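You operate a simulated robot arm through the tools that you are given. There is no shell and no other tool. Be economical: measure what you need, move in short steps, check, and stop when the job is done.

Carry out the task below with a simulated two-armed robot. There is one attempt and no reset: what you move stays moved.

Task
Take the yellow cloth from the table top and lay it out flat on the bar top.

Only the result counts: the job must be done as asked and must still hold three seconds after the hand-in. Knocking over, shifting, dropping, spilling or breaking anything else fails it. Flat cloth is picked up by pressing the open fingertips on it (5 to 10 N) and closing them slowly along it; thin cloth reads only 2 to 8 mm in the jaws.

Robot
Two 7-joint arms with two-finger parallel grippers on one trunk, on a base that drives. Base frame: it is fixed to the floor where the robot stands at the start and does not move with it; the origin is under the middle of the robot, x ahead of it, y to its left, z up. Units: mm, degrees, N and s.
The left shoulder is at the start at [70, 133, 1096], the right one opposite. With the tool pointing down near the work surface each hand reaches from about 100 to 640 mm from the robot's upright axis, wherever it stands, measured 20 degrees to its own side. Places, roughly: bar top [-1000, 200, 900]. Payload 1.57 kg a hand.
Tool frame (each hand has its own): the origin (TCP) lies between the finger pads and is the grasp point; the fingertips stand 30 mm ahead of it; z points along the fingers, y is the line along which they close. Largest opening 80 mm; finger width 17, thickness 12; the body of the gripper, 40 by 82 mm, starts 80 mm behind the TCP.
Orientation is that of the tool frame in the base frame, as [roll, pitch, yaw] about the fixed x, y, z axes, in that order (R = Rz(yaw) Ry(pitch) Rx(roll)). With the fingers straight down and closing along the base's y, the tool's x points along the base's -x, its y along +y and its z along -z.

Tools
- The arms move only by the tool drive_tool. It takes "left_steps", "right_steps" or both (then of equal length, played together; a hand with none holds still); each is a list of rows, each a list of 7 numbers: the opening in per cent of the stroke, from 0 (shut) to 100 (fully open), then the shift along the tool's x, y, z in m, then the turn, a rotation vector about the tool's x, y, z in degrees. In form: [[jaw, x, y, z, rx, ry, rz], ...]. A call has 1 to 8 rows; each row shifts and turns the commanded pose from where the row before left it, along the tool's axes as they then stand. Each row takes 0.2 s and may step no farther than 50 mm and 8.6 degrees from the row before; otherwise, or with a gripper value out of range, the whole call is refused. Where a pose cannot be reached the arm comes as near as it can. A force on the tool above 40 N (or 10 N above the force at the start of the call, whichever is more), or a blocked arm, ends the call early, and 0.2 s more pass. Each finger travels about 153 mm/s and halts on what it meets, pressing with about 26 N; the grip force reading is that of the motor and also rises with nothing between the fingers. The clock runs only during rows and for 0.2 s after the last one: add rows that do not move to give the fingers time. It gives the time, the measured TCP pose, the force on the tool (base axes), the opening and the grip force at its end, in the units of the frame above (readings bear some noise), with the torque about the TCP (base axes, N m) and any sound that the robot's microphone picked up.
- Cameras (640 x 400 px; columns grow to the right, rows downward): "scene" is now at [100.1, 59.9, 1306]; the picture's right is [0.76, -0.65, -0.00], its down [-0.47, -0.56, -0.68] and it looks along [0.44, 0.52, -0.73] (base axes); focal length 214 px, centre (320, 200). "left" rides on the left gripper at [72, 7, -122] in its tool frame; the picture's right is [-0.09, 1.00, 0.00], its down [-0.84, -0.08, -0.54] and it looks along [-0.54, -0.05, 0.84] (tool axes); focal length 238 px, centre (320, 200). "right" rides on the right gripper at [72, -7, -122] in its tool frame; the picture's right is [0.09, 1.00, 0.00], its down [-0.84, 0.08, -0.54] and it looks along [-0.54, 0.05, 0.84] (tool axes); focal length 238 px, centre (320, 200).
- snapshot(camera): a new picture of that camera. No time passes.
- lift_body(by): slides the trunk up (or, below 0, down) by that many mm; the arms and the scene camera ride with it, the base frame stays. It gives what a move gives, with no picture.
- steer(legs): drives the robot by 1 to 6 legs, each [ahead, left, turn to the left] in mm, mm and degrees, along the robot's own axes; the way and the turn of a leg run together, so that a leg with both is an arc; at most 1500 mm and 180 degrees a leg. The arms and the cameras ride along, it lands a little off, and it stops where it bumps. It gives what a move gives.
- aim_head(pan, tilt): turns the head with the scene camera to pan (to the left, within 86 degrees either way) and tilt (down, from -29 to 69), counted from straight ahead of the robot. It gives what a move gives.
- measure_at(camera, pixels): for up to 12 pixels [column, row] of the newest picture of that camera ("zoom" is the newest enlarged one), the place [x, y, z] in the base frame of the surface seen there, good to about 3 mm. No time passes.
- inspect(camera, box): a new picture of the part [left, top, right, bottom] of that camera's present view, enlarged. No time passes.
- hand_in(): hands the job in; it is judged then, once.

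Go step by step. Measure first, check grasps and placings, and put right what went wrong. The budget is 80 turns and 78 pictures, counting those below and the enlarged ones. Unless the task says otherwise, let go and move clear before handing in, and close with one line.

The tools are called after "Emit:" by a JSON object that holds its "op" and its "data". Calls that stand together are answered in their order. drive_tool: Moves the arms, as the interface text tells. Its arguments: {"type":"object","properties":{"left_steps":{"type":"array","items":{"type":"array","items":{"type":"number"}}},"right_steps":{"type":"array","items":{"type":"array","items":{"type":"number"}}}},"required":[]} The other tools are called the same way: lift_body (by) slides the trunk up or down; steer (legs) drives the base; aim_head (pan, tilt) turns the head that bears the scene camera; snapshot (camera) takes a picture; measure_at (camera, pixels) gives the place of the surface under pixels of a picture; inspect (camera, box) takes an enlarged picture of a part of a camera's view; hand_in () hands the job in.

At the start:

```text
time: 0.0
left_position: [384.7, -50.3, 1220.6]
left_ee_rot: [-179.9, 0.1, -179.8]
left_ft_force: [0.1, -0.1, 0.2]
left_torque: [-0.02, 0.01, -0.02]
left_width: 80.1
left_finger_force: 0.1
right_position: [244.1, -372.6, 1218.9]
right_ee_rot: [179.9, -0.1, 180.0]
right_ft_force: [-0.3, 0.2, -0.2]
right_torque: [-0.01, -0.01, 0.0]
right_width: 80.0
right_finger_force: 0.1
trunk travel left (down, up): [-669.0, 271.0]
robot x, y, heading: [1.1, -2.6, -0.3]
head pan, tilt: [49.8, 46.8]
```

scene: 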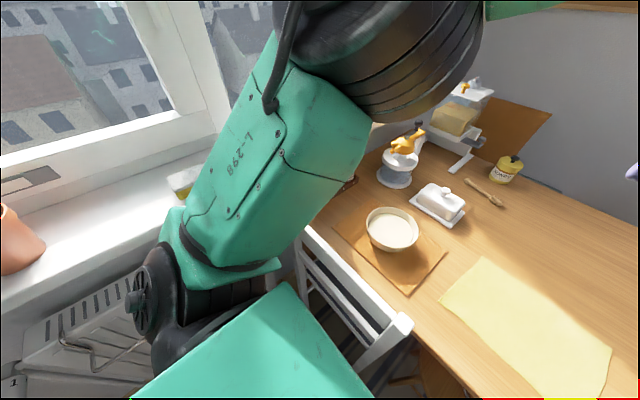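
right: 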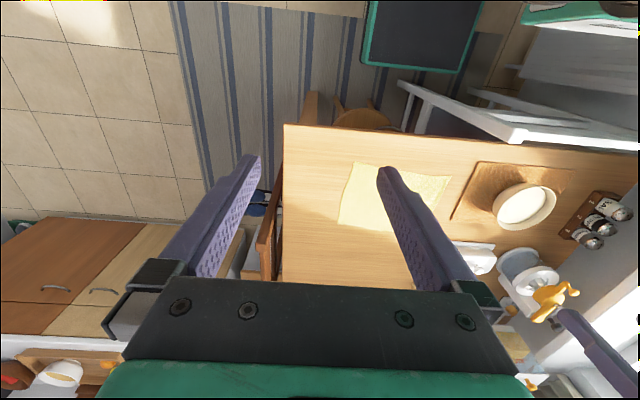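
left: 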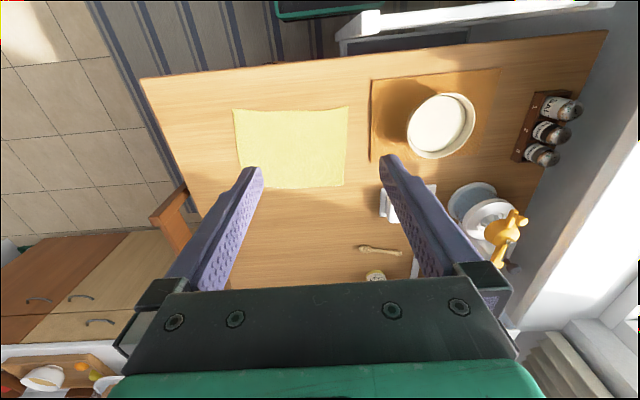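

The yellow cloth shows in the left picture, with corners near (234,108), (348,107), (344,186) and (242,188). I'll measure these first, and turn the head towards the cloth.

Emit:
{"op": "measure_at", "data": {"camera": "left", "pixels": [[236, 110], [346, 109], [342, 184], [244, 186], [290, 150], [145, 80], [605, 33], [372, 82], [370, 158], [380, 205], [290, 75], [440, 125]]}}

Emit:
{"op": "aim_head", "data": {"pan": 0, "tilt": 55}}

Emit:
{"op": "snapshot", "data": {"camera": "scene"}}

```text
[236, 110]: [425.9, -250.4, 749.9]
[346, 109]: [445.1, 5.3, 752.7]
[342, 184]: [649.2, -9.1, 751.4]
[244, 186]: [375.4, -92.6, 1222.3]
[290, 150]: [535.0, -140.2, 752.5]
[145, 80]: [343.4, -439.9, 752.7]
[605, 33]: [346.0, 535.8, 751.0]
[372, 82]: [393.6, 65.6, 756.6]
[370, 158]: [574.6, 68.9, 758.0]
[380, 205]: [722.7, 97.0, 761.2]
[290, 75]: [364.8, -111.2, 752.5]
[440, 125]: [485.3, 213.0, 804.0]
```

```text
time: 1.2
left_position: [386.1, -49.6, 1219.0]
left_ee_rot: [-179.9, 0.1, -180.0]
left_ft_force: [0.2, 0.4, -0.5]
left_torque: [-0.01, -0.01, 0.01]
left_width: 80.1
left_finger_force: 0.0
right_position: [244.1, -371.3, 1219.2]
right_ee_rot: [-180.0, 0.0, 180.0]
right_ft_force: [-1.0, 0.7, 0.4]
right_torque: [0.01, -0.03, -0.01]
right_width: 80.0
right_finger_force: 0.1
trunk travel left (down, up): [-669.0, 271.0]
robot x, y, heading: [-2.1, -1.7, -0.0]
head pan, tilt: [0.0, 55.0]
```

```text
74 pictures are left
```

scene: 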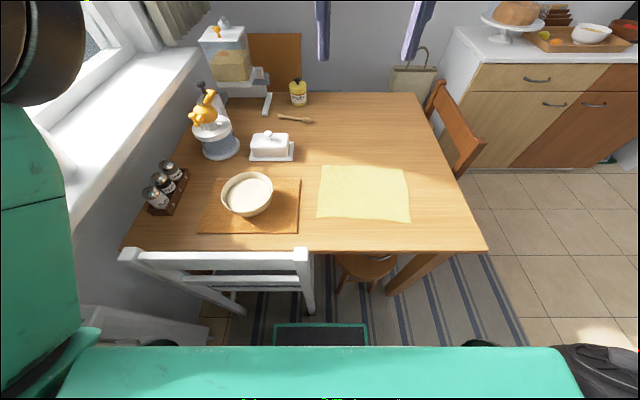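

The cloth spans about x 425–650 and y −255–5 on a table at z≈751. Before gripping it, I'll check what is to each side so I can turn round safely.

Emit:
{"op": "aim_head", "data": {"pan": -86, "tilt": 35}}

Emit:
{"op": "snapshot", "data": {"camera": "scene"}}

Emit:
{"op": "aim_head", "data": {"pan": 86, "tilt": 35}}

Emit:
{"op": "snapshot", "data": {"camera": "scene"}}

```text
time: 2.8
left_position: [385.9, -49.0, 1219.4]
left_ee_rot: [-179.8, 0.0, -179.9]
left_ft_force: [-0.1, 0.5, -1.0]
left_torque: [-0.01, -0.01, -0.03]
left_width: 80.3
left_finger_force: 0.1
right_position: [244.4, -373.0, 1219.7]
right_ee_rot: [-179.9, -0.1, -179.9]
right_ft_force: [0.0, -0.9, -0.1]
right_torque: [0.03, 0.0, -0.04]
right_width: 80.0
right_finger_force: 0.1
trunk travel left (down, up): [-669.0, 271.0]
robot x, y, heading: [3.3, -2.0, 0.2]
head pan, tilt: [-85.9, 35.0]
```

```text
73 pictures are left
```

scene: 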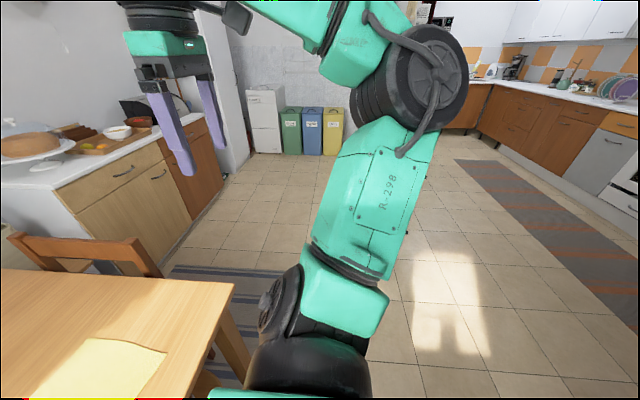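

```text
time: 5.4
left_position: [385.1, -51.0, 1219.6]
left_ee_rot: [-180.0, 0.0, -179.8]
left_ft_force: [-0.4, -0.4, 0.4]
left_torque: [0.04, -0.04, -0.03]
left_width: 79.9
left_finger_force: 0.1
right_position: [245.3, -372.0, 1218.4]
right_ee_rot: [180.0, 0.1, 180.0]
right_ft_force: [0.3, 1.0, 0.8]
right_torque: [-0.01, 0.0, 0.02]
right_width: 80.1
right_finger_force: 0.1
trunk travel left (down, up): [-669.0, 271.0]
robot x, y, heading: [-1.9, 0.4, -0.3]
head pan, tilt: [85.9, 35.0]
```

```text
72 pictures are left
```

scene: 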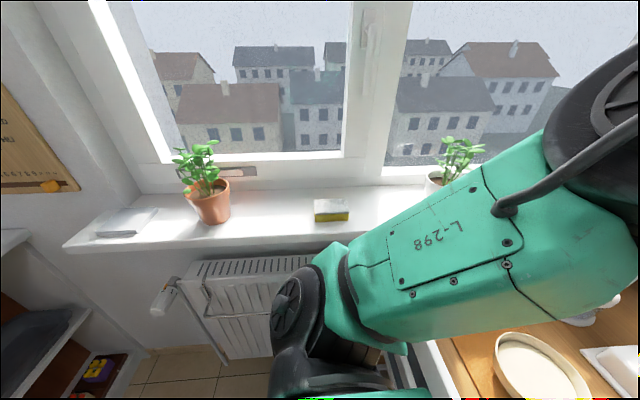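

The right side is open floor. The left has the sill with a plant (210,200) and a shelf at (30,300). I'll measure those for clearance.

Emit:
{"op": "measure_at", "data": {"camera": "scene", "pixels": [[210, 205], [330, 208], [70, 243], [15, 240], [80, 320], [300, 340], [15, 310], [160, 310], [300, 270], [200, 150], [430, 345], [60, 120]]}}

```text
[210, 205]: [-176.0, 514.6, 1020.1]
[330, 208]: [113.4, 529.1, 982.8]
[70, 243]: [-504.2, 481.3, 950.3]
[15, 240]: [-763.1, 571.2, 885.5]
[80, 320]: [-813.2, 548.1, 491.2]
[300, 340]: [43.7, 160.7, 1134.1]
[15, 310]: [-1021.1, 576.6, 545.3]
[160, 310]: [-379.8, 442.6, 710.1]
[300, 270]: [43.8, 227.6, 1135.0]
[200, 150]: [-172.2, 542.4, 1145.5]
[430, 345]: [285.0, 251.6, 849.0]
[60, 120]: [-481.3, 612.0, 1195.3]
```

The bar's edge starts at about x=−760. I'll back off, move right and turn round to study the bar before picking up the cloth.

Emit:
{"op": "steer", "data": {"legs": [[-100, 0, 0], [0, -350, 0], [0, 0, -175]]}}

Emit:
{"op": "aim_head", "data": {"pan": 0, "tilt": 35}}

Emit:
{"op": "snapshot", "data": {"camera": "scene"}}

```text
time: 15.6
left_position: [-490.6, -323.3, 1219.6]
left_ee_rot: [-179.9, 0.1, 4.1]
left_ft_force: [0.4, 1.0, 0.5]
left_torque: [0.0, 0.0, 0.01]
left_width: 80.0
left_finger_force: 0.1
right_position: [-368.6, 8.0, 1219.3]
right_ee_rot: [180.0, -0.1, 3.9]
right_ft_force: [0.6, 0.0, 0.4]
right_torque: [0.02, -0.01, -0.01]
right_width: 79.8
right_finger_force: 0.1
trunk travel left (down, up): [-669.0, 271.0]
robot x, y, heading: [-96.5, -344.3, -176.0]
head pan, tilt: [85.9, 35.0]
```

```text
time: 17.2
left_position: [-489.1, -323.0, 1219.7]
left_ee_rot: [-179.9, 0.1, 4.1]
left_ft_force: [-0.2, 0.1, -0.6]
left_torque: [0.04, -0.03, -0.03]
left_width: 80.1
left_finger_force: 0.1
right_position: [-369.3, 7.7, 1218.9]
right_ee_rot: [-180.0, 0.0, 4.1]
right_ft_force: [-0.2, -0.8, -0.7]
right_torque: [0.01, 0.0, 0.04]
right_width: 80.0
right_finger_force: 0.0
trunk travel left (down, up): [-669.0, 271.0]
robot x, y, heading: [-97.0, -353.3, -175.9]
head pan, tilt: [0.0, 35.0]
```

```text
71 pictures are left
```

scene: 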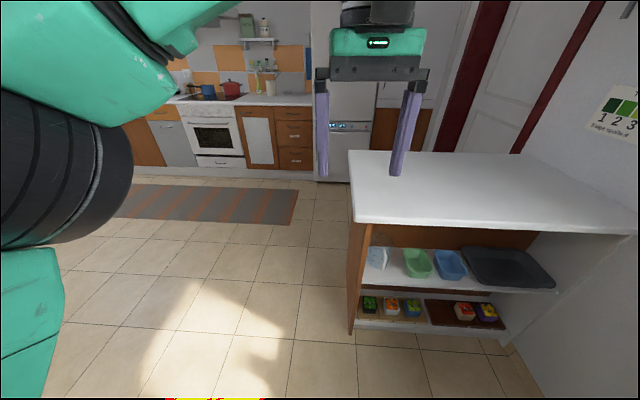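

The bar top is empty and white, with corners near (355,220), (350,153), (525,155) and (638,232). I'll measure it.

Emit:
{"op": "measure_at", "data": {"camera": "scene", "pixels": [[359, 218], [354, 156], [520, 157], [625, 230], [450, 190], [480, 222], [400, 195], [560, 200]]}}

```text
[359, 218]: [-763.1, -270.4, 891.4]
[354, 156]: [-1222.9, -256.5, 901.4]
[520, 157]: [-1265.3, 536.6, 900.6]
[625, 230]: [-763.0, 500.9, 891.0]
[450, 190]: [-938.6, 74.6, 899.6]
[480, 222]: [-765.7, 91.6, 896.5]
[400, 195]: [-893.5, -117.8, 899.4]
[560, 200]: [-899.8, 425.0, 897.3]
```

The bar top is clear at z≈900, with x −1230…−765 and y −265…540. I'll drive back to the table and stand centred on the cloth (y≈−125).

Emit:
{"op": "steer", "data": {"legs": [[0, 0, 176], [0, 225, 0], [100, 0, 0]]}}

Emit:
{"op": "aim_head", "data": {"pan": 0, "tilt": 60}}

Emit:
{"op": "snapshot", "data": {"camera": "scene"}}

```text
time: 26.6
left_position: [394.8, -215.9, 1220.1]
left_ee_rot: [-179.9, 0.3, 175.1]
left_ft_force: [0.5, -0.2, 0.0]
left_torque: [-0.01, 0.04, 0.0]
left_width: 80.2
left_finger_force: 0.1
right_position: [225.4, -524.9, 1219.8]
right_ee_rot: [-180.0, 0.1, 174.9]
right_ft_force: [-0.3, -0.4, 0.1]
right_torque: [-0.02, 0.0, 0.0]
right_width: 80.0
right_finger_force: 0.1
trunk travel left (down, up): [-669.0, 271.0]
robot x, y, heading: [17.8, -129.9, -5.0]
head pan, tilt: [0.0, 35.0]
```

```text
time: 27.5
left_position: [396.5, -215.4, 1220.0]
left_ee_rot: [-179.9, 0.1, 175.0]
left_ft_force: [-0.1, -1.0, -0.2]
left_torque: [-0.03, 0.01, 0.01]
left_width: 79.7
left_finger_force: 0.0
right_position: [226.5, -524.6, 1218.8]
right_ee_rot: [-180.0, 0.0, 175.0]
right_ft_force: [-0.5, 0.1, 0.4]
right_torque: [-0.02, -0.01, 0.01]
right_width: 80.3
right_finger_force: 0.0
trunk travel left (down, up): [-669.0, 271.0]
robot x, y, heading: [16.3, -131.7, -4.9]
head pan, tilt: [0.0, 60.0]
```

```text
70 pictures are left
```

scene: 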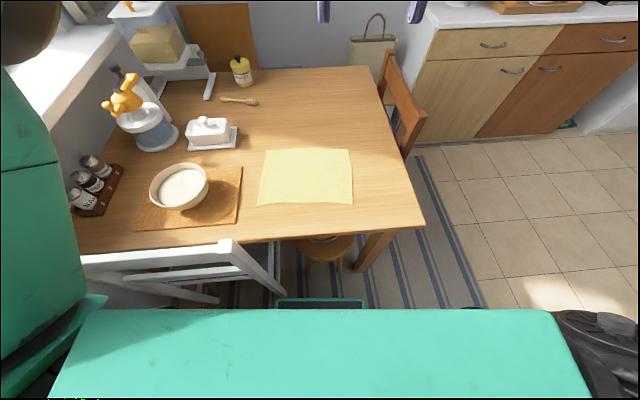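

The heading is about −5°. I'll measure the cloth's corners, near (257,204), (353,204), (350,149) and (265,150).

Emit:
{"op": "inspect", "data": {"camera": "scene", "box": [240, 130, 380, 220]}}

Emit:
{"op": "measure_at", "data": {"camera": "scene", "pixels": [[259, 204], [352, 203], [350, 150], [266, 150], [305, 180], [306, 204], [300, 220], [242, 240], [238, 170]]}}

```text
4.44 times, centred on (310, 175) of scene
```

zoom: 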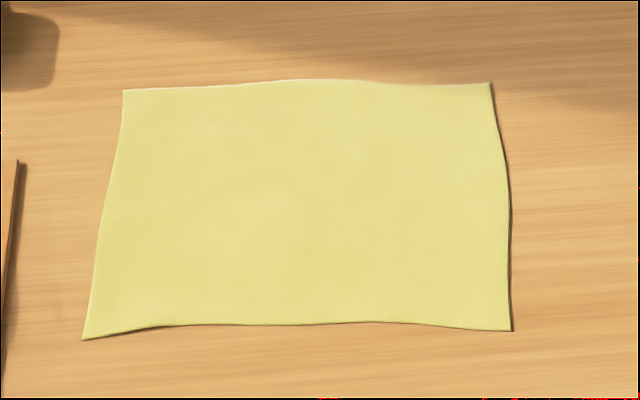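

```text
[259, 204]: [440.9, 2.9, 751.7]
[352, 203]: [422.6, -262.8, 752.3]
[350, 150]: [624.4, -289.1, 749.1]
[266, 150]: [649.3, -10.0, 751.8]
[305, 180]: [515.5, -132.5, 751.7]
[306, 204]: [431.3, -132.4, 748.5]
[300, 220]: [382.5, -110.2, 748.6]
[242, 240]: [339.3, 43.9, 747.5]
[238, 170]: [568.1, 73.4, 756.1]
```

Cloth corners are NL (441,3), NR (423,−263), FR (624,−289) and FL (649,−10), so it is lined up with the robot. I'll bring the hands over the two near corners, then rotate them 90° so the fingers close across the near edge.

Emit:
{"op": "drive_tool", "data": {"left_steps": [[100, -0.0071, 0.0242, 0.015, 0, 0, 0], [100, -0.0071, 0.0242, 0.015, 0, 0, 0], [100, -0.0071, 0.0242, 0.015, 0, 0, 0], [100, -0.0071, 0.0242, 0.015, 0, 0, 0], [100, -0.0071, 0.0242, 0.015, 0, 0, 0], [100, -0.0071, 0.0242, 0.015, 0, 0, 0], [100, -0.0071, 0.0242, 0.015, 0, 0, 0], [100, -0.0071, 0.0242, 0.015, 0, 0, 0]], "right_steps": [[100, -0.0256, 0.0384, 0.015, 0, 0, 0], [100, -0.0256, 0.0384, 0.015, 0, 0, 0], [100, -0.0256, 0.0384, 0.015, 0, 0, 0], [100, -0.0256, 0.0384, 0.015, 0, 0, 0], [100, -0.0256, 0.0384, 0.015, 0, 0, 0], [100, -0.0256, 0.0384, 0.015, 0, 0, 0], [100, -0.0256, 0.0384, 0.015, 0, 0, 0], [100, -0.0256, 0.0384, 0.015, 0, 0, 0]]}}

Emit:
{"op": "drive_tool", "data": {"left_steps": [[40, 0, 0, 0.02, 0, 0, 8.5], [40, 0, 0, 0.02, 0, 0, 8.5], [40, 0, 0, 0.02, 0, 0, 8.5], [40, 0, 0, 0.02, 0, 0, 8.5], [40, 0, 0, 0.02, 0, 0, 8.5], [40, 0, 0, 0.02, 0, 0, 8.5], [40, 0, 0, 0.02, 0, 0, 8.5], [40, 0, 0, 0.02, 0, 0, 8.5]], "right_steps": [[40, 0, 0, 0.02, 0, 0, -8.5], [40, 0, 0, 0.02, 0, 0, -8.5], [40, 0, 0, 0.02, 0, 0, -8.5], [40, 0, 0, 0.02, 0, 0, -8.5], [40, 0, 0, 0.02, 0, 0, -8.5], [40, 0, 0, 0.02, 0, 0, -8.5], [40, 0, 0, 0.02, 0, 0, -8.5], [40, 0, 0, 0.02, 0, 0, -8.5]]}}

Emit:
{"op": "drive_tool", "data": {"left_steps": [[40, 0, 0, 0.015, 0, 0, 7.33], [40, 0, 0, 0.015, 0, 0, 7.33], [40, 0, 0, 0.01, 0, 0, 7.33], [40, 0, 0, 0, 0, 0, 0]], "right_steps": [[40, 0, 0, 0.015, 0, 0, -7.33], [40, 0, 0, 0.015, 0, 0, -7.33], [40, 0, 0, 0.01, 0, 0, -7.33], [40, 0, 0, 0, 0, 0, 0]]}}

Emit:
{"op": "snapshot", "data": {"camera": "scene"}}

```text
time: 29.3
left_position: [470.4, -26.4, 1099.5]
left_ee_rot: [-179.9, 0.1, 175.1]
left_ft_force: [0.0, 0.6, -0.5]
left_torque: [0.0, 0.03, 0.02]
left_width: 80.1
left_finger_force: 0.0
right_position: [434.9, -265.3, 1109.2]
right_ee_rot: [180.0, 0.1, 174.7]
right_ft_force: [0.4, 0.3, 0.1]
right_torque: [-0.01, -0.02, 0.03]
right_width: 79.9
right_finger_force: 0.0
right hand out of reach, approached as far as the arm can: row 8
trunk travel left (down, up): [-669.0, 271.0]
robot x, y, heading: [15.6, -132.7, -5.0]
head pan, tilt: [0.0, 60.0]
```

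```text
time: 31.1
left_position: [470.4, -28.4, 939.0]
left_ee_rot: [179.9, 0.1, 107.0]
left_ft_force: [0.5, 0.4, 0.2]
left_torque: [0.03, -0.02, 0.02]
left_width: 32.0
left_finger_force: 0.0
right_position: [437.9, -264.1, 950.4]
right_ee_rot: [-180.0, 0.0, -116.9]
right_ft_force: [0.6, 0.9, -1.0]
right_torque: [-0.01, -0.01, -0.05]
right_width: 32.1
right_finger_force: 0.0
trunk travel left (down, up): [-669.0, 271.0]
robot x, y, heading: [17.7, -130.4, -5.3]
head pan, tilt: [0.0, 60.0]
```

```text
time: 32.1
left_position: [470.8, -28.0, 899.0]
left_ee_rot: [179.9, 0.1, 85.0]
left_ft_force: [0.0, -0.6, -0.8]
left_torque: [-0.04, 0.03, 0.02]
left_width: 31.9
left_finger_force: 0.0
right_position: [437.6, -262.7, 909.0]
right_ee_rot: [-180.0, 0.0, -94.9]
right_ft_force: [-0.3, 0.4, 0.4]
right_torque: [-0.02, 0.01, 0.0]
right_width: 31.9
right_finger_force: 0.1
trunk travel left (down, up): [-669.0, 271.0]
robot x, y, heading: [13.8, -132.8, -5.2]
head pan, tilt: [0.0, 60.0]
```

```text
68 pictures are left
```

scene: 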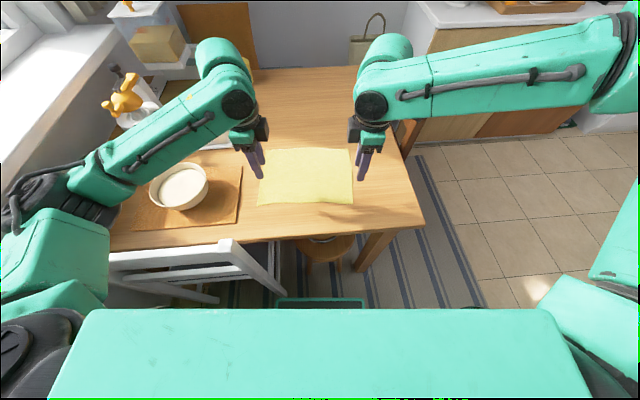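

Left is in place, and right needs about (19,26) mm more. I'll correct it, check the left forearm's clearance over the bowl, and lower both hands halfway.

Emit:
{"op": "measure_at", "data": {"camera": "scene", "pixels": [[160, 150], [110, 175], [215, 105], [60, 200], [480, 90]]}}

Emit:
{"op": "drive_tool", "data": {"left_steps": [[40, 0, 0, 0.02, 0, 0, 0], [40, 0, 0, 0.02, 0, 0, 0], [40, 0, 0, 0.02, 0, 0, 0], [40, 0, 0, 0, 0, 0, 0]], "right_steps": [[40, -0.0136, -0.0085, 0.02, 0, 0, 0], [40, -0.0136, -0.0085, 0.025, 0, 0, 0], [40, 0, 0, 0.025, 0, 0, 0], [40, 0, 0, 0, 0, 0, 0]]}}

Emit:
{"op": "snapshot", "data": {"camera": "scene"}}

Emit:
{"op": "snapshot", "data": {"camera": "left"}}

Emit:
{"op": "snapshot", "data": {"camera": "right"}}

```text
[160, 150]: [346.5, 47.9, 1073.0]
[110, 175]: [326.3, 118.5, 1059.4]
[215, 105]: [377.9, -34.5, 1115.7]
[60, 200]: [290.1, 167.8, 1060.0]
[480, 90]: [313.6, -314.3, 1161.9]
```

```text
time: 33.1
left_position: [470.2, -28.7, 838.9]
left_ee_rot: [179.9, 0.1, 85.1]
left_ft_force: [0.6, 0.0, 0.4]
left_torque: [-0.01, -0.01, 0.03]
left_width: 32.2
left_finger_force: 0.0
right_position: [441.7, -256.6, 849.3]
right_ee_rot: [-179.9, 0.2, -95.1]
right_ft_force: [-0.5, -0.5, -0.3]
right_torque: [-0.02, -0.01, -0.05]
right_width: 31.9
right_finger_force: 0.1
right hand out of reach, approached as far as the arm can: row 2, 3
trunk travel left (down, up): [-669.0, 271.0]
robot x, y, heading: [16.4, -131.2, -5.2]
head pan, tilt: [0.0, 60.0]
```

```text
67 pictures are left
```

scene: 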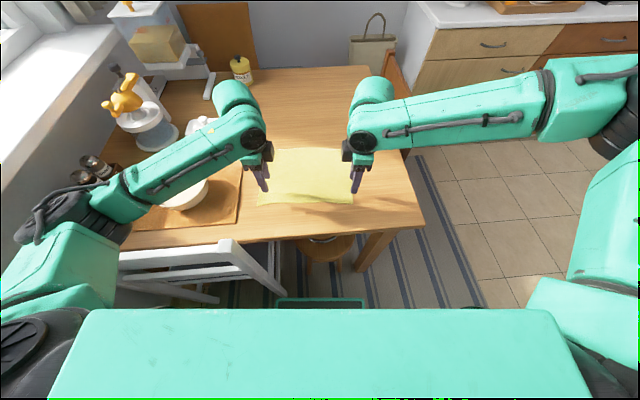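

```text
66 pictures are left
```

left: 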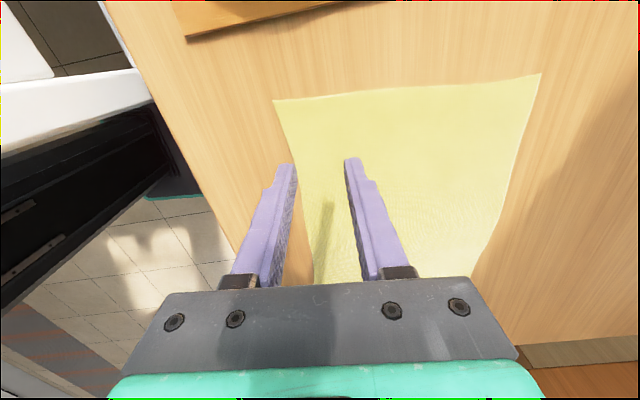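

```text
65 pictures are left
```

right: 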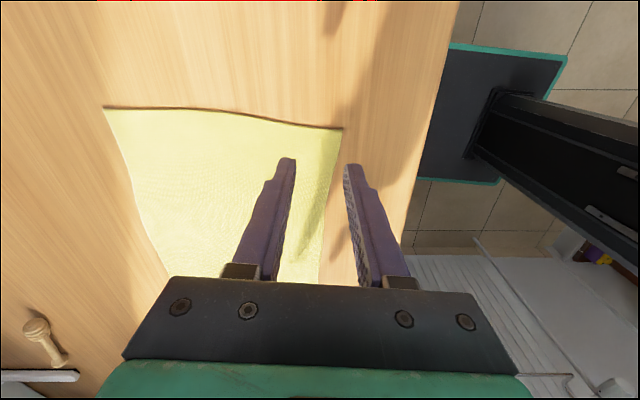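

The right arm can't quite reach: it's at (442,−257) and needs about (457,−237). I'll check the base's clearance to the chair and stool before nudging the base.

Emit:
{"op": "measure_at", "data": {"camera": "scene", "pixels": [[320, 302], [277, 302], [284, 292], [272, 270], [325, 255], [355, 270], [235, 245], [363, 302]]}}

Emit:
{"op": "inspect", "data": {"camera": "scene", "box": [200, 230, 400, 320]}}

```text
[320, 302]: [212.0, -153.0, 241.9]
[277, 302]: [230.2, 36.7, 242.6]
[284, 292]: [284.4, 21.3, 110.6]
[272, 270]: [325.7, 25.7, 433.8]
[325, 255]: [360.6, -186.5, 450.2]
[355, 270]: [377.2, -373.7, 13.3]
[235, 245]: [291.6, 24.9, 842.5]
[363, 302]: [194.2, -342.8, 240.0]
```

```text
3.20 times, centred on (300, 275) of scene
```

zoom: 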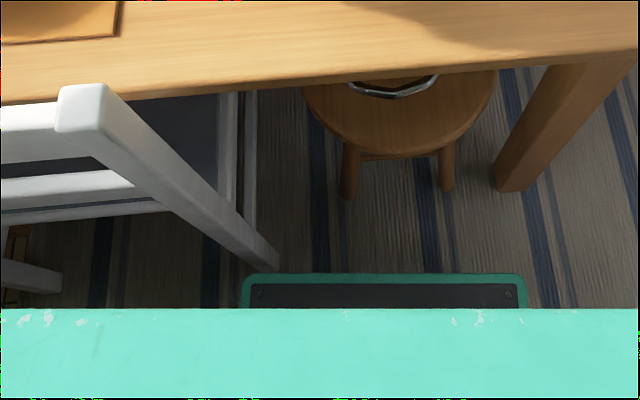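

The base front is about 40 mm from the chair leg, so a small nudge of 14 mm ahead and 22 mm left is safe. The left hand will be re-placed afterwards.

Emit:
{"op": "steer", "data": {"legs": [[14, 22, 0]]}}

```text
time: 33.9
left_position: [485.1, -9.1, 840.9]
left_ee_rot: [179.8, -0.1, 85.0]
left_ft_force: [-0.5, -0.3, -0.4]
left_torque: [0.02, 0.01, -0.02]
left_width: 32.1
left_finger_force: 0.0
right_position: [456.2, -237.8, 849.5]
right_ee_rot: [-179.8, 0.2, -95.1]
right_ft_force: [0.2, -0.7, -0.8]
right_torque: [0.02, -0.01, -0.04]
right_width: 32.2
right_finger_force: 0.1
trunk travel left (down, up): [-669.0, 271.0]
robot x, y, heading: [27.8, -109.1, -5.2]
head pan, tilt: [0.0, 60.0]
```

The right hand is now on target. I'll correct the left by (−15,−19) and bring both down to about 9 mm above contact.

Emit:
{"op": "drive_tool", "data": {"left_steps": [[40, -0.0101, -0.0066, 0.017, 0, 0, 0], [40, -0.0101, -0.0066, 0.017, 0, 0, 0], [40, 0, 0, 0.016, 0, 0, 0], [40, 0, 0, 0, 0, 0, 0]], "right_steps": [[40, 0, 0, 0.02, 0, 0, 0], [40, 0, 0, 0.02, 0, 0, 0], [40, 0, 0, 0.019, 0, 0, 0], [40, 0, 0, 0, 0, 0, 0]]}}

Emit:
{"op": "snapshot", "data": {"camera": "left"}}

Emit:
{"op": "snapshot", "data": {"camera": "right"}}

```text
time: 34.9
left_position: [470.8, -26.6, 789.2]
left_ee_rot: [179.8, 0.0, 84.9]
left_ft_force: [-0.8, 0.0, -0.7]
left_torque: [0.01, -0.01, -0.04]
left_width: 31.9
left_finger_force: 0.1
right_position: [441.8, -254.6, 802.7]
right_ee_rot: [-179.9, 0.1, -95.1]
right_ft_force: [1.1, -0.3, -0.2]
right_torque: [0.01, 0.0, -0.02]
right_width: 32.1
right_finger_force: 0.1
right hand out of reach, approached as far as the arm can: row 1, 2, 3
trunk travel left (down, up): [-669.0, 271.0]
robot x, y, heading: [35.8, -109.1, -5.0]
head pan, tilt: [0.0, 60.0]
```

```text
63 pictures are left
```

left: 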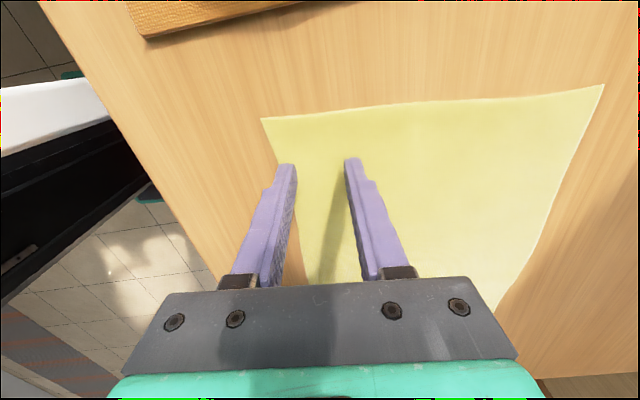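

```text
62 pictures are left
```

right: 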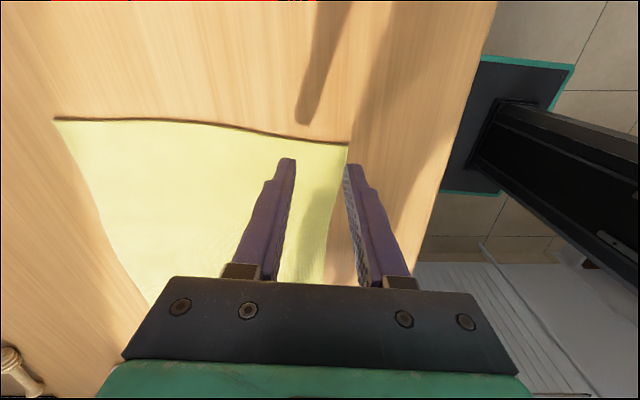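

The right arm hits a joint limit when it reaches inward. I'll raise the hands a bit and shift the base 45 mm left with a 4° turn, so the right target lies further to its own side.

Emit:
{"op": "drive_tool", "data": {"left_steps": [[40, 0, 0, -0.02, 0, 0, 0], [40, 0, 0, -0.02, 0, 0, 0]], "right_steps": [[40, 0.01, 0, -0.02, 0, 0, 0], [40, 0, 0, -0.02, 0, 0, 0]]}}

Emit:
{"op": "steer", "data": {"legs": [[0, 45, 4]]}}

```text
time: 35.5
left_position: [471.4, -26.3, 828.4]
left_ee_rot: [179.9, 0.1, 85.1]
left_ft_force: [0.4, 0.5, 0.0]
left_torque: [0.02, 0.02, -0.04]
left_width: 32.0
left_finger_force: 0.1
right_position: [442.1, -263.9, 844.1]
right_ee_rot: [-180.0, -0.1, -95.2]
right_ft_force: [-0.5, -0.6, 0.1]
right_torque: [0.01, -0.03, 0.0]
right_width: 31.9
right_finger_force: 0.1
trunk travel left (down, up): [-669.0, 271.0]
robot x, y, heading: [32.8, -109.3, -5.2]
head pan, tilt: [0.0, 60.0]
```

```text
time: 36.4
left_position: [467.0, 47.0, 829.7]
left_ee_rot: [179.8, -0.1, 88.9]
left_ft_force: [0.2, 0.9, 0.1]
left_torque: [-0.01, 0.01, 0.03]
left_width: 32.0
left_finger_force: 0.1
right_position: [453.4, -192.4, 841.5]
right_ee_rot: [-180.0, 0.1, -91.2]
right_ft_force: [-0.4, 0.5, -0.4]
right_torque: [0.02, -0.04, 0.02]
right_width: 32.0
right_finger_force: 0.1
trunk travel left (down, up): [-669.0, 271.0]
robot x, y, heading: [33.1, -67.1, -1.3]
head pan, tilt: [0.0, 60.0]
```

Now both hands shift right relative to the body: left by −75 mm in y and right by −45 mm. I'll apply a 4° yaw trim and lower to just above the cloth.

Emit:
{"op": "drive_tool", "data": {"left_steps": [[40, -0.025, 0.001, 0.01, 0, 0, 0], [40, -0.025, 0.001, 0.01, 0, 0, 0], [40, -0.025, 0.002, 0.01, 0, 0, 0], [40, 0, 0, 0.009, 0, 0, 4], [40, 0, 0, 0, 0, 0, 0]], "right_steps": [[40, 0.015, -0.0015, 0.013, 0, 0, 0], [40, 0.015, -0.0015, 0.013, 0, 0, 0], [40, 0.0145, -0.0015, 0.013, 0, 0, 0], [40, 0, 0, 0.012, 0, 0, 4], [40, 0, 0, 0, 0, 0, 0]]}}

Emit:
{"op": "snapshot", "data": {"camera": "right"}}

Emit:
{"op": "snapshot", "data": {"camera": "left"}}

```text
time: 37.6
left_position: [470.2, -30.4, 789.6]
left_ee_rot: [179.8, 0.1, 84.9]
left_ft_force: [-0.4, 0.3, -0.1]
left_torque: [-0.01, 0.01, 0.0]
left_width: 32.0
left_finger_force: 0.1
right_position: [458.3, -236.4, 791.5]
right_ee_rot: [-179.8, 0.0, -95.3]
right_ft_force: [-0.5, -0.1, 0.1]
right_torque: [0.02, -0.03, -0.01]
right_width: 32.0
right_finger_force: 0.0
trunk travel left (down, up): [-669.0, 271.0]
robot x, y, heading: [33.4, -70.7, -1.0]
head pan, tilt: [0.0, 60.0]
```

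```text
61 pictures are left
```

right: 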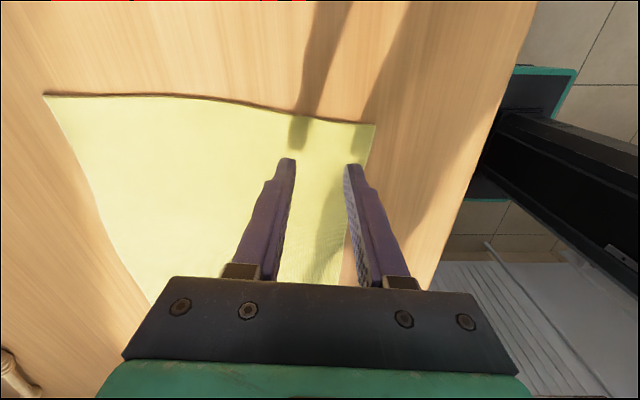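

```text
60 pictures are left
```

left: 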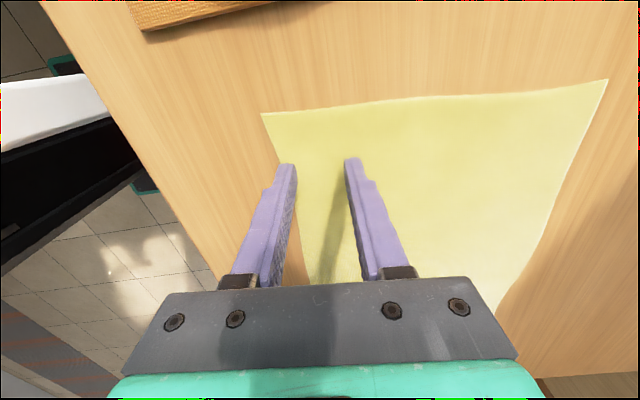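

Both hands are over the cloth, but the left near finger (285,170) sits right at the edge. I'll shift both 7 mm inward and ease down towards contact.

Emit:
{"op": "drive_tool", "data": {"left_steps": [[40, 0, 0.007, 0, 0, 0, 0], [40, 0, 0, 0.004, 0, 0, 0], [40, 0, 0, 0.003, 0, 0, 0], [40, 0, 0, 0.001, 0, 0, 0], [40, 0, 0, 0.001, 0, 0, 0], [40, 0, 0, 0, 0, 0, 0]], "right_steps": [[40, 0, -0.007, 0, 0, 0, 0], [40, 0, 0, 0.004, 0, 0, 0], [40, 0, 0, 0.003, 0, 0, 0], [40, 0, 0, 0.002, 0, 0, 0], [40, 0, 0, 0.001, 0, 0, 0], [40, 0, 0, 0, 0, 0, 0]]}}

```text
time: 39.0
left_position: [477.2, -27.9, 781.3]
left_ee_rot: [179.7, 0.1, 85.0]
left_ft_force: [0.1, -1.0, 3.8]
left_torque: [0.01, 0.07, 0.02]
left_width: 31.4
left_finger_force: 0.1
right_position: [465.4, -237.4, 782.4]
right_ee_rot: [-179.9, 0.1, -95.3]
right_ft_force: [-0.3, 0.4, -1.0]
right_torque: [-0.02, 0.01, -0.02]
right_width: 32.0
right_finger_force: 0.1
trunk travel left (down, up): [-669.0, 271.0]
robot x, y, heading: [37.3, -66.4, -1.1]
head pan, tilt: [0.0, 60.0]
```

The left is touching at about 3.8 N, and the right has not made contact yet. I'll lower the right by small amounts and press the left a touch more.

Emit:
{"op": "drive_tool", "data": {"left_steps": [[40, 0, 0, 0.0005, 0, 0, 0], [40, 0, 0, 0, 0, 0, 0], [40, 0, 0, 0, 0, 0, 0]], "right_steps": [[40, 0, 0, 0.001, 0, 0, 0], [40, 0, 0, 0.001, 0, 0, 0], [40, 0, 0, 0, 0, 0, 0]]}}

```text
time: 39.8
left_position: [475.2, -27.7, 781.2]
left_ee_rot: [179.8, 0.1, 85.0]
left_ft_force: [1.3, -0.4, 4.1]
left_torque: [0.01, 0.05, -0.01]
left_width: 31.2
left_finger_force: 0.0
right_position: [465.0, -237.3, 782.4]
right_ee_rot: [-179.8, 0.1, -95.2]
right_ft_force: [2.3, -2.1, 9.4]
right_torque: [-0.1, 0.14, 0.05]
right_width: 31.7
right_finger_force: 0.0
trunk travel left (down, up): [-669.0, 271.0]
robot x, y, heading: [32.2, -71.7, -0.9]
head pan, tilt: [0.0, 60.0]
```

Right presses at 9.4 N and left at 4.1 N. I'll balance them and close slowly along the cloth.

Emit:
{"op": "drive_tool", "data": {"left_steps": [[40, 0, 0, 0.0006, 0, 0, 0], [35, 0, 0, 0, 0, 0, 0], [29, 0, 0, 0, 0, 0, 0], [23, 0, 0, 0, 0, 0, 0], [17, 0, 0, 0, 0, 0, 0], [11, 0, 0, 0, 0, 0, 0], [5, 0, 0, 0, 0, 0, 0], [0, 0, 0, 0, 0, 0, 0]], "right_steps": [[40, 0, 0, -0.0002, 0, 0, 0], [35, 0, 0, 0, 0, 0, 0], [29, 0, 0, 0, 0, 0, 0], [23, 0, 0, 0, 0, 0, 0], [17, 0, 0, 0, 0, 0, 0], [11, 0, 0, 0, 0, 0, 0], [5, 0, 0, 0, 0, 0, 0], [0, 0, 0, 0, 0, 0, 0]]}}

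Emit:
{"op": "drive_tool", "data": {"left_steps": [[0, 0, 0, 0, 0, 0, 0], [0, 0, 0, 0, 0, 0, 0]], "right_steps": [[0, 0, 0, 0, 0, 0, 0], [0, 0, 0, 0, 0, 0, 0]]}}

Emit:
{"op": "snapshot", "data": {"camera": "left"}}

Emit:
{"op": "snapshot", "data": {"camera": "right"}}

```text
time: 41.6
left_position: [475.0, -29.2, 781.4]
left_ee_rot: [179.7, 0.1, 85.1]
left_ft_force: [-0.5, -1.3, 9.5]
left_torque: [-0.04, 0.14, -0.01]
left_width: 2.2
left_finger_force: 23.7
right_position: [462.9, -236.9, 782.6]
right_ee_rot: [-179.8, 0.0, -95.1]
right_ft_force: [-1.4, 1.6, 9.4]
right_torque: [0.06, 0.07, 0.0]
right_width: 2.1
right_finger_force: 23.6
trunk travel left (down, up): [-669.0, 271.0]
robot x, y, heading: [34.6, -67.2, -1.1]
head pan, tilt: [0.0, 60.0]
```

```text
time: 42.2
left_position: [474.2, -28.7, 781.5]
left_ee_rot: [179.7, 0.1, 85.0]
left_ft_force: [-1.2, -1.7, 9.0]
left_torque: [-0.07, 0.15, -0.01]
left_width: 2.0
left_finger_force: 24.0
right_position: [462.4, -237.3, 781.3]
right_ee_rot: [-179.9, 0.0, -95.0]
right_ft_force: [-2.1, 1.8, 9.2]
right_torque: [0.06, 0.09, 0.01]
right_width: 1.9
right_finger_force: 23.6
trunk travel left (down, up): [-669.0, 271.0]
robot x, y, heading: [34.6, -67.6, -1.1]
head pan, tilt: [0.0, 60.0]
```

```text
59 pictures are left
```

left: 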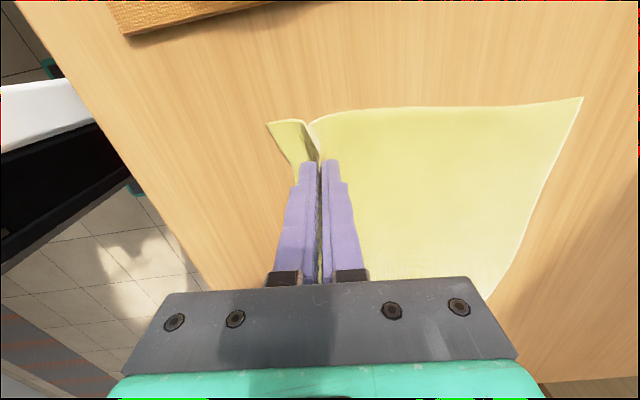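

```text
58 pictures are left
```

right: 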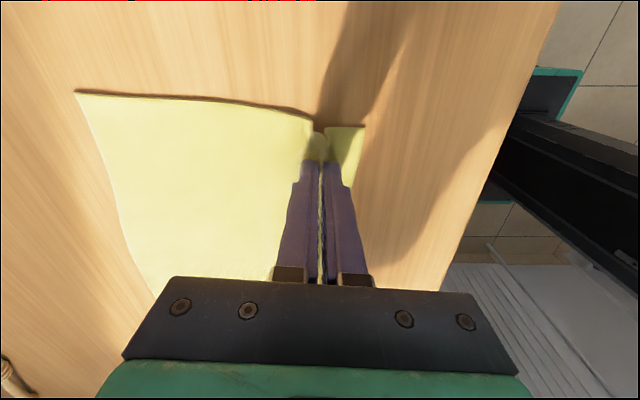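

Both hands hold a ruck of cloth, visible between the fingertips. I'll lift slowly with the trunk and check.

Emit:
{"op": "lift_body", "data": {"by": 60}}

Emit:
{"op": "lift_body", "data": {"by": 180}}

Emit:
{"op": "snapshot", "data": {"camera": "scene"}}

```text
time: 43.2
left_position: [476.9, -28.0, 839.9]
left_ee_rot: [179.9, 0.2, 85.0]
left_ft_force: [-0.2, -0.5, -0.3]
left_torque: [-0.03, 0.03, -0.03]
left_width: 2.0
left_finger_force: 23.7
right_position: [464.5, -238.1, 840.4]
right_ee_rot: [179.9, 0.0, -95.2]
right_ft_force: [0.6, 1.2, 0.1]
right_torque: [0.03, 0.01, 0.02]
right_width: 2.4
right_finger_force: 23.6
trunk travel left (down, up): [-729.0, 211.0]
robot x, y, heading: [31.5, -66.8, -1.1]
head pan, tilt: [0.0, 60.0]
```

```text
time: 45.2
left_position: [476.9, -28.2, 1020.7]
left_ee_rot: [180.0, 0.1, 85.0]
left_ft_force: [-0.7, -1.0, -0.2]
left_torque: [-0.03, 0.0, -0.04]
left_width: 2.2
left_finger_force: 23.4
right_position: [464.1, -236.6, 1019.9]
right_ee_rot: [180.0, 0.1, -95.3]
right_ft_force: [0.1, 1.2, -0.5]
right_torque: [0.03, -0.02, 0.01]
right_width: 2.1
right_finger_force: 23.4
trunk travel left (down, up): [-909.0, 31.0]
robot x, y, heading: [34.0, -67.3, -1.0]
head pan, tilt: [0.0, 60.0]
```

```text
57 pictures are left
```

scene: 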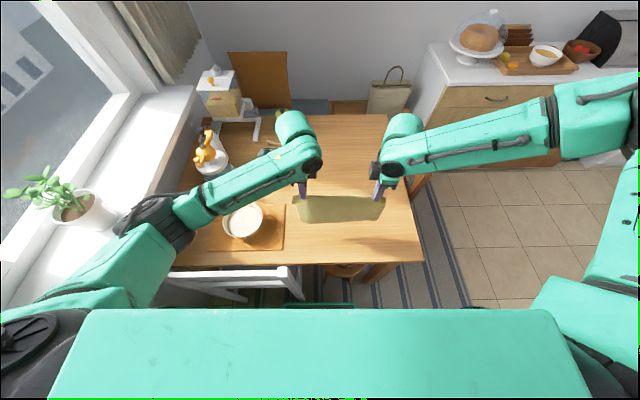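

The cloth hangs from both hands. I'll raise the hands 130 mm together, then view from the right wrist camera.

Emit:
{"op": "drive_tool", "data": {"left_steps": [[0, 0, 0, -0.022, 0, 0, 0], [0, 0, 0, -0.022, 0, 0, 0], [0, 0, 0, -0.022, 0, 0, 0], [0, 0, 0, -0.022, 0, 0, 0], [0, 0, 0, -0.022, 0, 0, 0], [0, 0, 0, -0.022, 0, 0, 0], [0, 0, 0, 0, 0, 0, 0]], "right_steps": [[0, 0, 0, -0.022, 0, 0, 0], [0, 0, 0, -0.022, 0, 0, 0], [0, 0, 0, -0.022, 0, 0, 0], [0, 0, 0, -0.022, 0, 0, 0], [0, 0, 0, -0.022, 0, 0, 0], [0, 0, 0, -0.022, 0, 0, 0], [0, 0, 0, 0, 0, 0, 0]]}}

Emit:
{"op": "snapshot", "data": {"camera": "right"}}

Emit:
{"op": "snapshot", "data": {"camera": "scene"}}

```text
time: 46.8
left_position: [476.4, -28.6, 1154.3]
left_ee_rot: [179.8, 0.2, 85.0]
left_ft_force: [0.7, -0.5, 0.0]
left_torque: [-0.02, 0.0, -0.02]
left_width: 1.9
left_finger_force: 24.0
right_position: [463.7, -237.2, 1152.8]
right_ee_rot: [180.0, 0.0, -95.2]
right_ft_force: [-0.7, 0.8, -0.2]
right_torque: [0.01, 0.0, 0.01]
right_width: 2.2
right_finger_force: 23.9
trunk travel left (down, up): [-909.0, 31.0]
robot x, y, heading: [31.6, -68.6, -0.9]
head pan, tilt: [0.0, 60.0]
```

```text
56 pictures are left
```

right: 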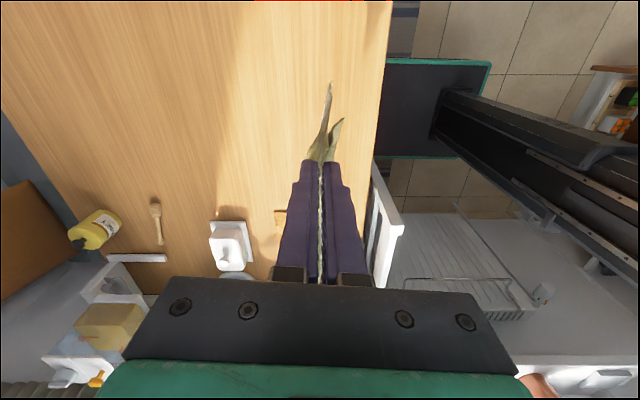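

```text
55 pictures are left
```

scene: 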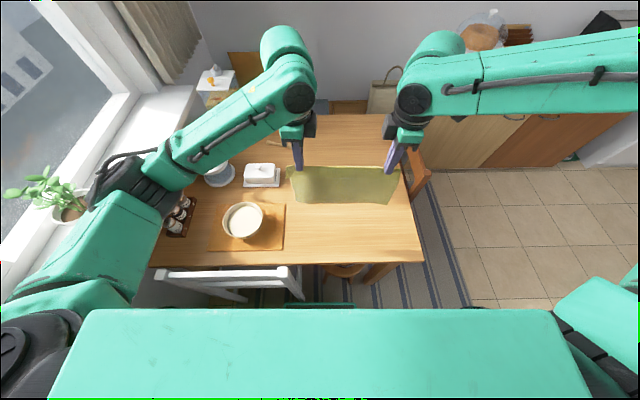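

The cloth is held well. I'll back away from the table, shift right and turn round towards the bar.

Emit:
{"op": "steer", "data": {"legs": [[-150, 0, 0], [0, -300, 0], [0, 0, -90], [0, 0, -89]]}}

Emit:
{"op": "aim_head", "data": {"pan": 0, "tilt": 45}}

Emit:
{"op": "snapshot", "data": {"camera": "scene"}}

```text
time: 57.4
left_position: [-561.6, -415.1, 1152.9]
left_ee_rot: [179.9, 0.1, -93.7]
left_ft_force: [-0.2, 1.1, -0.7]
left_torque: [0.06, 0.04, 0.0]
left_width: 1.8
left_finger_force: 24.0
right_position: [-553.8, -207.9, 1150.7]
right_ee_rot: [-179.9, 0.0, 86.2]
right_ft_force: [-0.1, -1.6, -1.1]
right_torque: [0.01, -0.02, 0.04]
right_width: 2.0
right_finger_force: 23.9
trunk travel left (down, up): [-909.0, 31.0]
robot x, y, heading: [-120.6, -366.0, -179.8]
head pan, tilt: [0.0, 60.0]
```

```text
time: 58.2
left_position: [-562.0, -415.5, 1153.3]
left_ee_rot: [179.9, 0.1, -93.6]
left_ft_force: [-0.8, 1.2, -0.3]
left_torque: [0.04, -0.01, 0.04]
left_width: 2.0
left_finger_force: 23.5
right_position: [-554.3, -206.6, 1152.1]
right_ee_rot: [-179.9, 0.1, 86.2]
right_ft_force: [-0.7, -1.6, -0.1]
right_torque: [-0.04, -0.03, 0.03]
right_width: 2.1
right_finger_force: 24.1
trunk travel left (down, up): [-909.0, 31.0]
robot x, y, heading: [-119.8, -369.5, -180.0]
head pan, tilt: [0.0, 45.0]
```

```text
54 pictures are left
```

scene: 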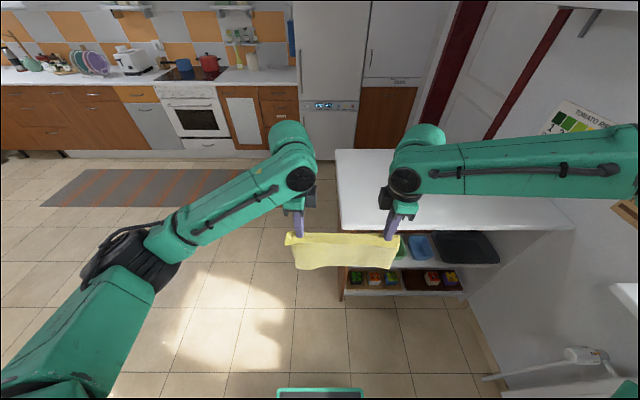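

The robot faces the bar with the cloth hanging at (345,250). I'll measure the hanging length, the right elbow and nearby wall parts.

Emit:
{"op": "measure_at", "data": {"camera": "scene", "pixels": [[345, 266], [305, 265], [390, 264], [288, 240], [398, 238], [632, 170], [565, 165], [345, 215], [338, 155], [625, 210], [320, 392]]}}

```text
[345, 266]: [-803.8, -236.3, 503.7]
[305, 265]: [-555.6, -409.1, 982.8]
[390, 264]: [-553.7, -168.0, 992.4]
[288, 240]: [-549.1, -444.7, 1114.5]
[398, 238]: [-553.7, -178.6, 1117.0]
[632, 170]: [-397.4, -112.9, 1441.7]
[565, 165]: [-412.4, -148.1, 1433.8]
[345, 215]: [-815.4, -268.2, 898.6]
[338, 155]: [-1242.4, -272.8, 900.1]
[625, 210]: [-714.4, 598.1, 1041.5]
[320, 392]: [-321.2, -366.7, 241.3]
```

The cloth's bottom edge is at z≈980 and clears the bar (900) by 80 mm. I'll drive in, sideways first, then ahead.

Emit:
{"op": "steer", "data": {"legs": [[0, -287, 0], [300, 0, 0]]}}

Emit:
{"op": "snapshot", "data": {"camera": "scene"}}

```text
time: 61.9
left_position: [-868.8, -130.3, 1154.3]
left_ee_rot: [179.7, 0.1, -93.6]
left_ft_force: [-0.6, 0.6, -0.5]
left_torque: [0.01, -0.02, 0.01]
left_width: 1.9
left_finger_force: 23.5
right_position: [-859.8, 77.6, 1151.3]
right_ee_rot: [-179.8, 0.0, 86.3]
right_ft_force: [0.5, -0.9, 1.1]
right_torque: [-0.02, 0.01, 0.03]
right_width: 2.5
right_finger_force: 23.5
trunk travel left (down, up): [-909.0, 31.0]
robot x, y, heading: [-429.0, -77.1, -179.5]
head pan, tilt: [0.0, 45.0]
```

```text
53 pictures are left
```

scene: 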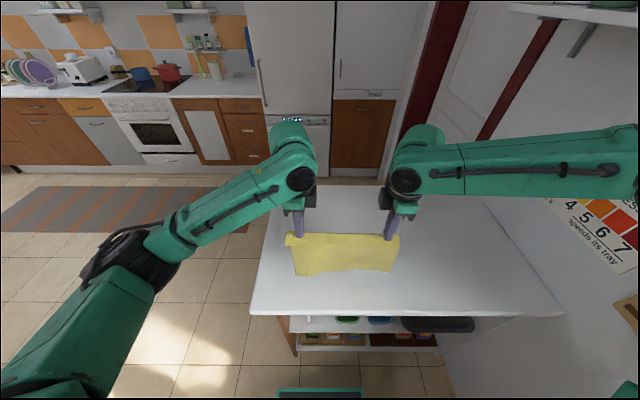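

There's good clearance. I'll drive 85 mm more, extend the hands 50 mm and lower towards first touch of the free edge.

Emit:
{"op": "steer", "data": {"legs": [[85, 0, 0]]}}

Emit:
{"op": "drive_tool", "data": {"left_steps": [[0, 0.001, 0.017, 0.01, 0, 0, 0], [0, 0.001, 0.017, 0.01, 0, 0, 0], [0, 0.001, 0.016, 0.01, 0, 0, 0], [0, 0, 0, 0.01, 0, 0, 0], [0, 0, 0, 0.01, 0, 0, 0], [0, 0, 0, 0, 0, 0, 0]], "right_steps": [[0, -0.001, -0.017, 0.01, 0, 0, 0], [0, -0.001, -0.017, 0.01, 0, 0, 0], [0, -0.001, -0.016, 0.01, 0, 0, 0], [0, 0, 0, 0.01, 0, 0, 0], [0, 0, 0, 0.01, 0, 0, 0], [0, 0, 0, 0, 0, 0, 0]]}}

Emit:
{"op": "snapshot", "data": {"camera": "scene"}}

```text
time: 63.0
left_position: [-948.0, -130.7, 1155.6]
left_ee_rot: [179.4, 0.2, -93.7]
left_ft_force: [-0.1, 1.2, 0.9]
left_torque: [0.0, 0.03, 0.04]
left_width: 2.3
left_finger_force: 24.0
right_position: [-940.2, 77.3, 1154.2]
right_ee_rot: [-179.7, 0.1, 86.3]
right_ft_force: [0.7, -1.3, 0.0]
right_torque: [-0.03, 0.04, -0.01]
right_width: 2.0
right_finger_force: 23.8
trunk travel left (down, up): [-909.0, 31.0]
robot x, y, heading: [-515.5, -80.3, -179.8]
head pan, tilt: [0.0, 45.0]
```

```text
time: 64.4
left_position: [-1006.7, -129.3, 1103.4]
left_ee_rot: [179.8, 0.2, -93.7]
left_ft_force: [0.0, -0.2, 0.2]
left_torque: [0.02, -0.02, 0.03]
left_width: 2.0
left_finger_force: 23.4
right_position: [-998.9, 76.7, 1102.8]
right_ee_rot: [179.9, 0.1, 86.3]
right_ft_force: [-0.4, -0.1, -0.1]
right_torque: [-0.01, 0.0, 0.05]
right_width: 2.2
right_finger_force: 23.6
trunk travel left (down, up): [-909.0, 31.0]
robot x, y, heading: [-513.7, -82.5, -179.7]
head pan, tilt: [0.0, 45.0]
```

```text
52 pictures are left
```

scene: 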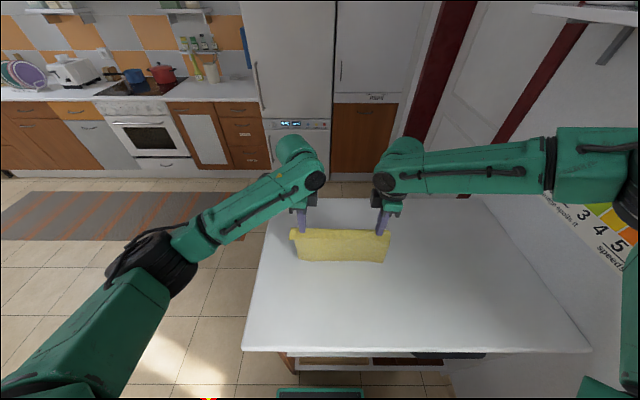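

The cloth's free edge hangs just above the bar. I'll lower 35 mm to touch, then look.

Emit:
{"op": "drive_tool", "data": {"left_steps": [[0, 0, 0, 0.012, 0, 0, 0], [0, 0, 0, 0.012, 0, 0, 0], [0, 0, 0, 0.011, 0, 0, 0], [0, 0, 0, 0, 0, 0, 0]], "right_steps": [[0, 0, 0, 0.012, 0, 0, 0], [0, 0, 0, 0.012, 0, 0, 0], [0, 0, 0, 0.011, 0, 0, 0], [0, 0, 0, 0, 0, 0, 0]]}}

Emit:
{"op": "inspect", "data": {"camera": "scene", "box": [240, 170, 440, 295]}}

```text
time: 65.4
left_position: [-1005.6, -130.2, 1068.8]
left_ee_rot: [179.7, 0.1, -93.7]
left_ft_force: [0.3, 0.3, -0.1]
left_torque: [0.04, 0.03, 0.02]
left_width: 2.2
left_finger_force: 23.7
right_position: [-996.5, 76.7, 1067.4]
right_ee_rot: [-179.9, 0.1, 86.4]
right_ft_force: [0.0, -1.1, 0.7]
right_torque: [-0.02, 0.0, 0.05]
right_width: 2.2
right_finger_force: 23.6
trunk travel left (down, up): [-909.0, 31.0]
robot x, y, heading: [-511.7, -79.7, -179.6]
head pan, tilt: [0.0, 45.0]
```

```text
3.20 times, centred on (340, 232) of scene
```

zoom: 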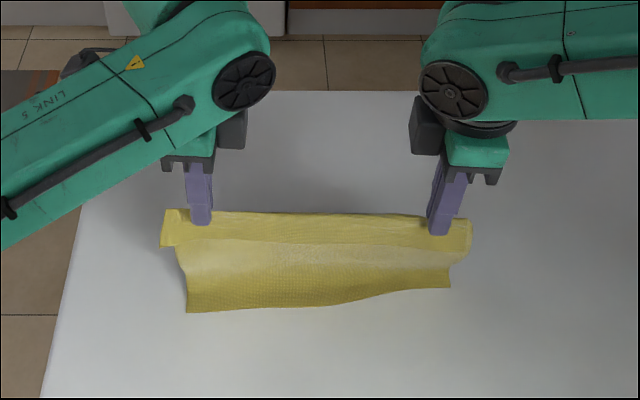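

The short flap from the held edge hangs on the robot's side, as wanted. I'll measure the bottom edge to see whether it touches.

Emit:
{"op": "measure_at", "data": {"camera": "zoom", "pixels": [[192, 306], [330, 298], [446, 283], [320, 320], [165, 240], [468, 250], [320, 238], [460, 110], [300, 270]]}}

```text
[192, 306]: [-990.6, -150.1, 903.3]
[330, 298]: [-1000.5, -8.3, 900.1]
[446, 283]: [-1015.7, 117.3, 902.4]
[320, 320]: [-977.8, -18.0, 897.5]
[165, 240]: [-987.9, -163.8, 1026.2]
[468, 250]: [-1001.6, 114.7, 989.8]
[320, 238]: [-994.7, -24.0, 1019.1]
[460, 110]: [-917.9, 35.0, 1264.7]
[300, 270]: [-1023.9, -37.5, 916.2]
```

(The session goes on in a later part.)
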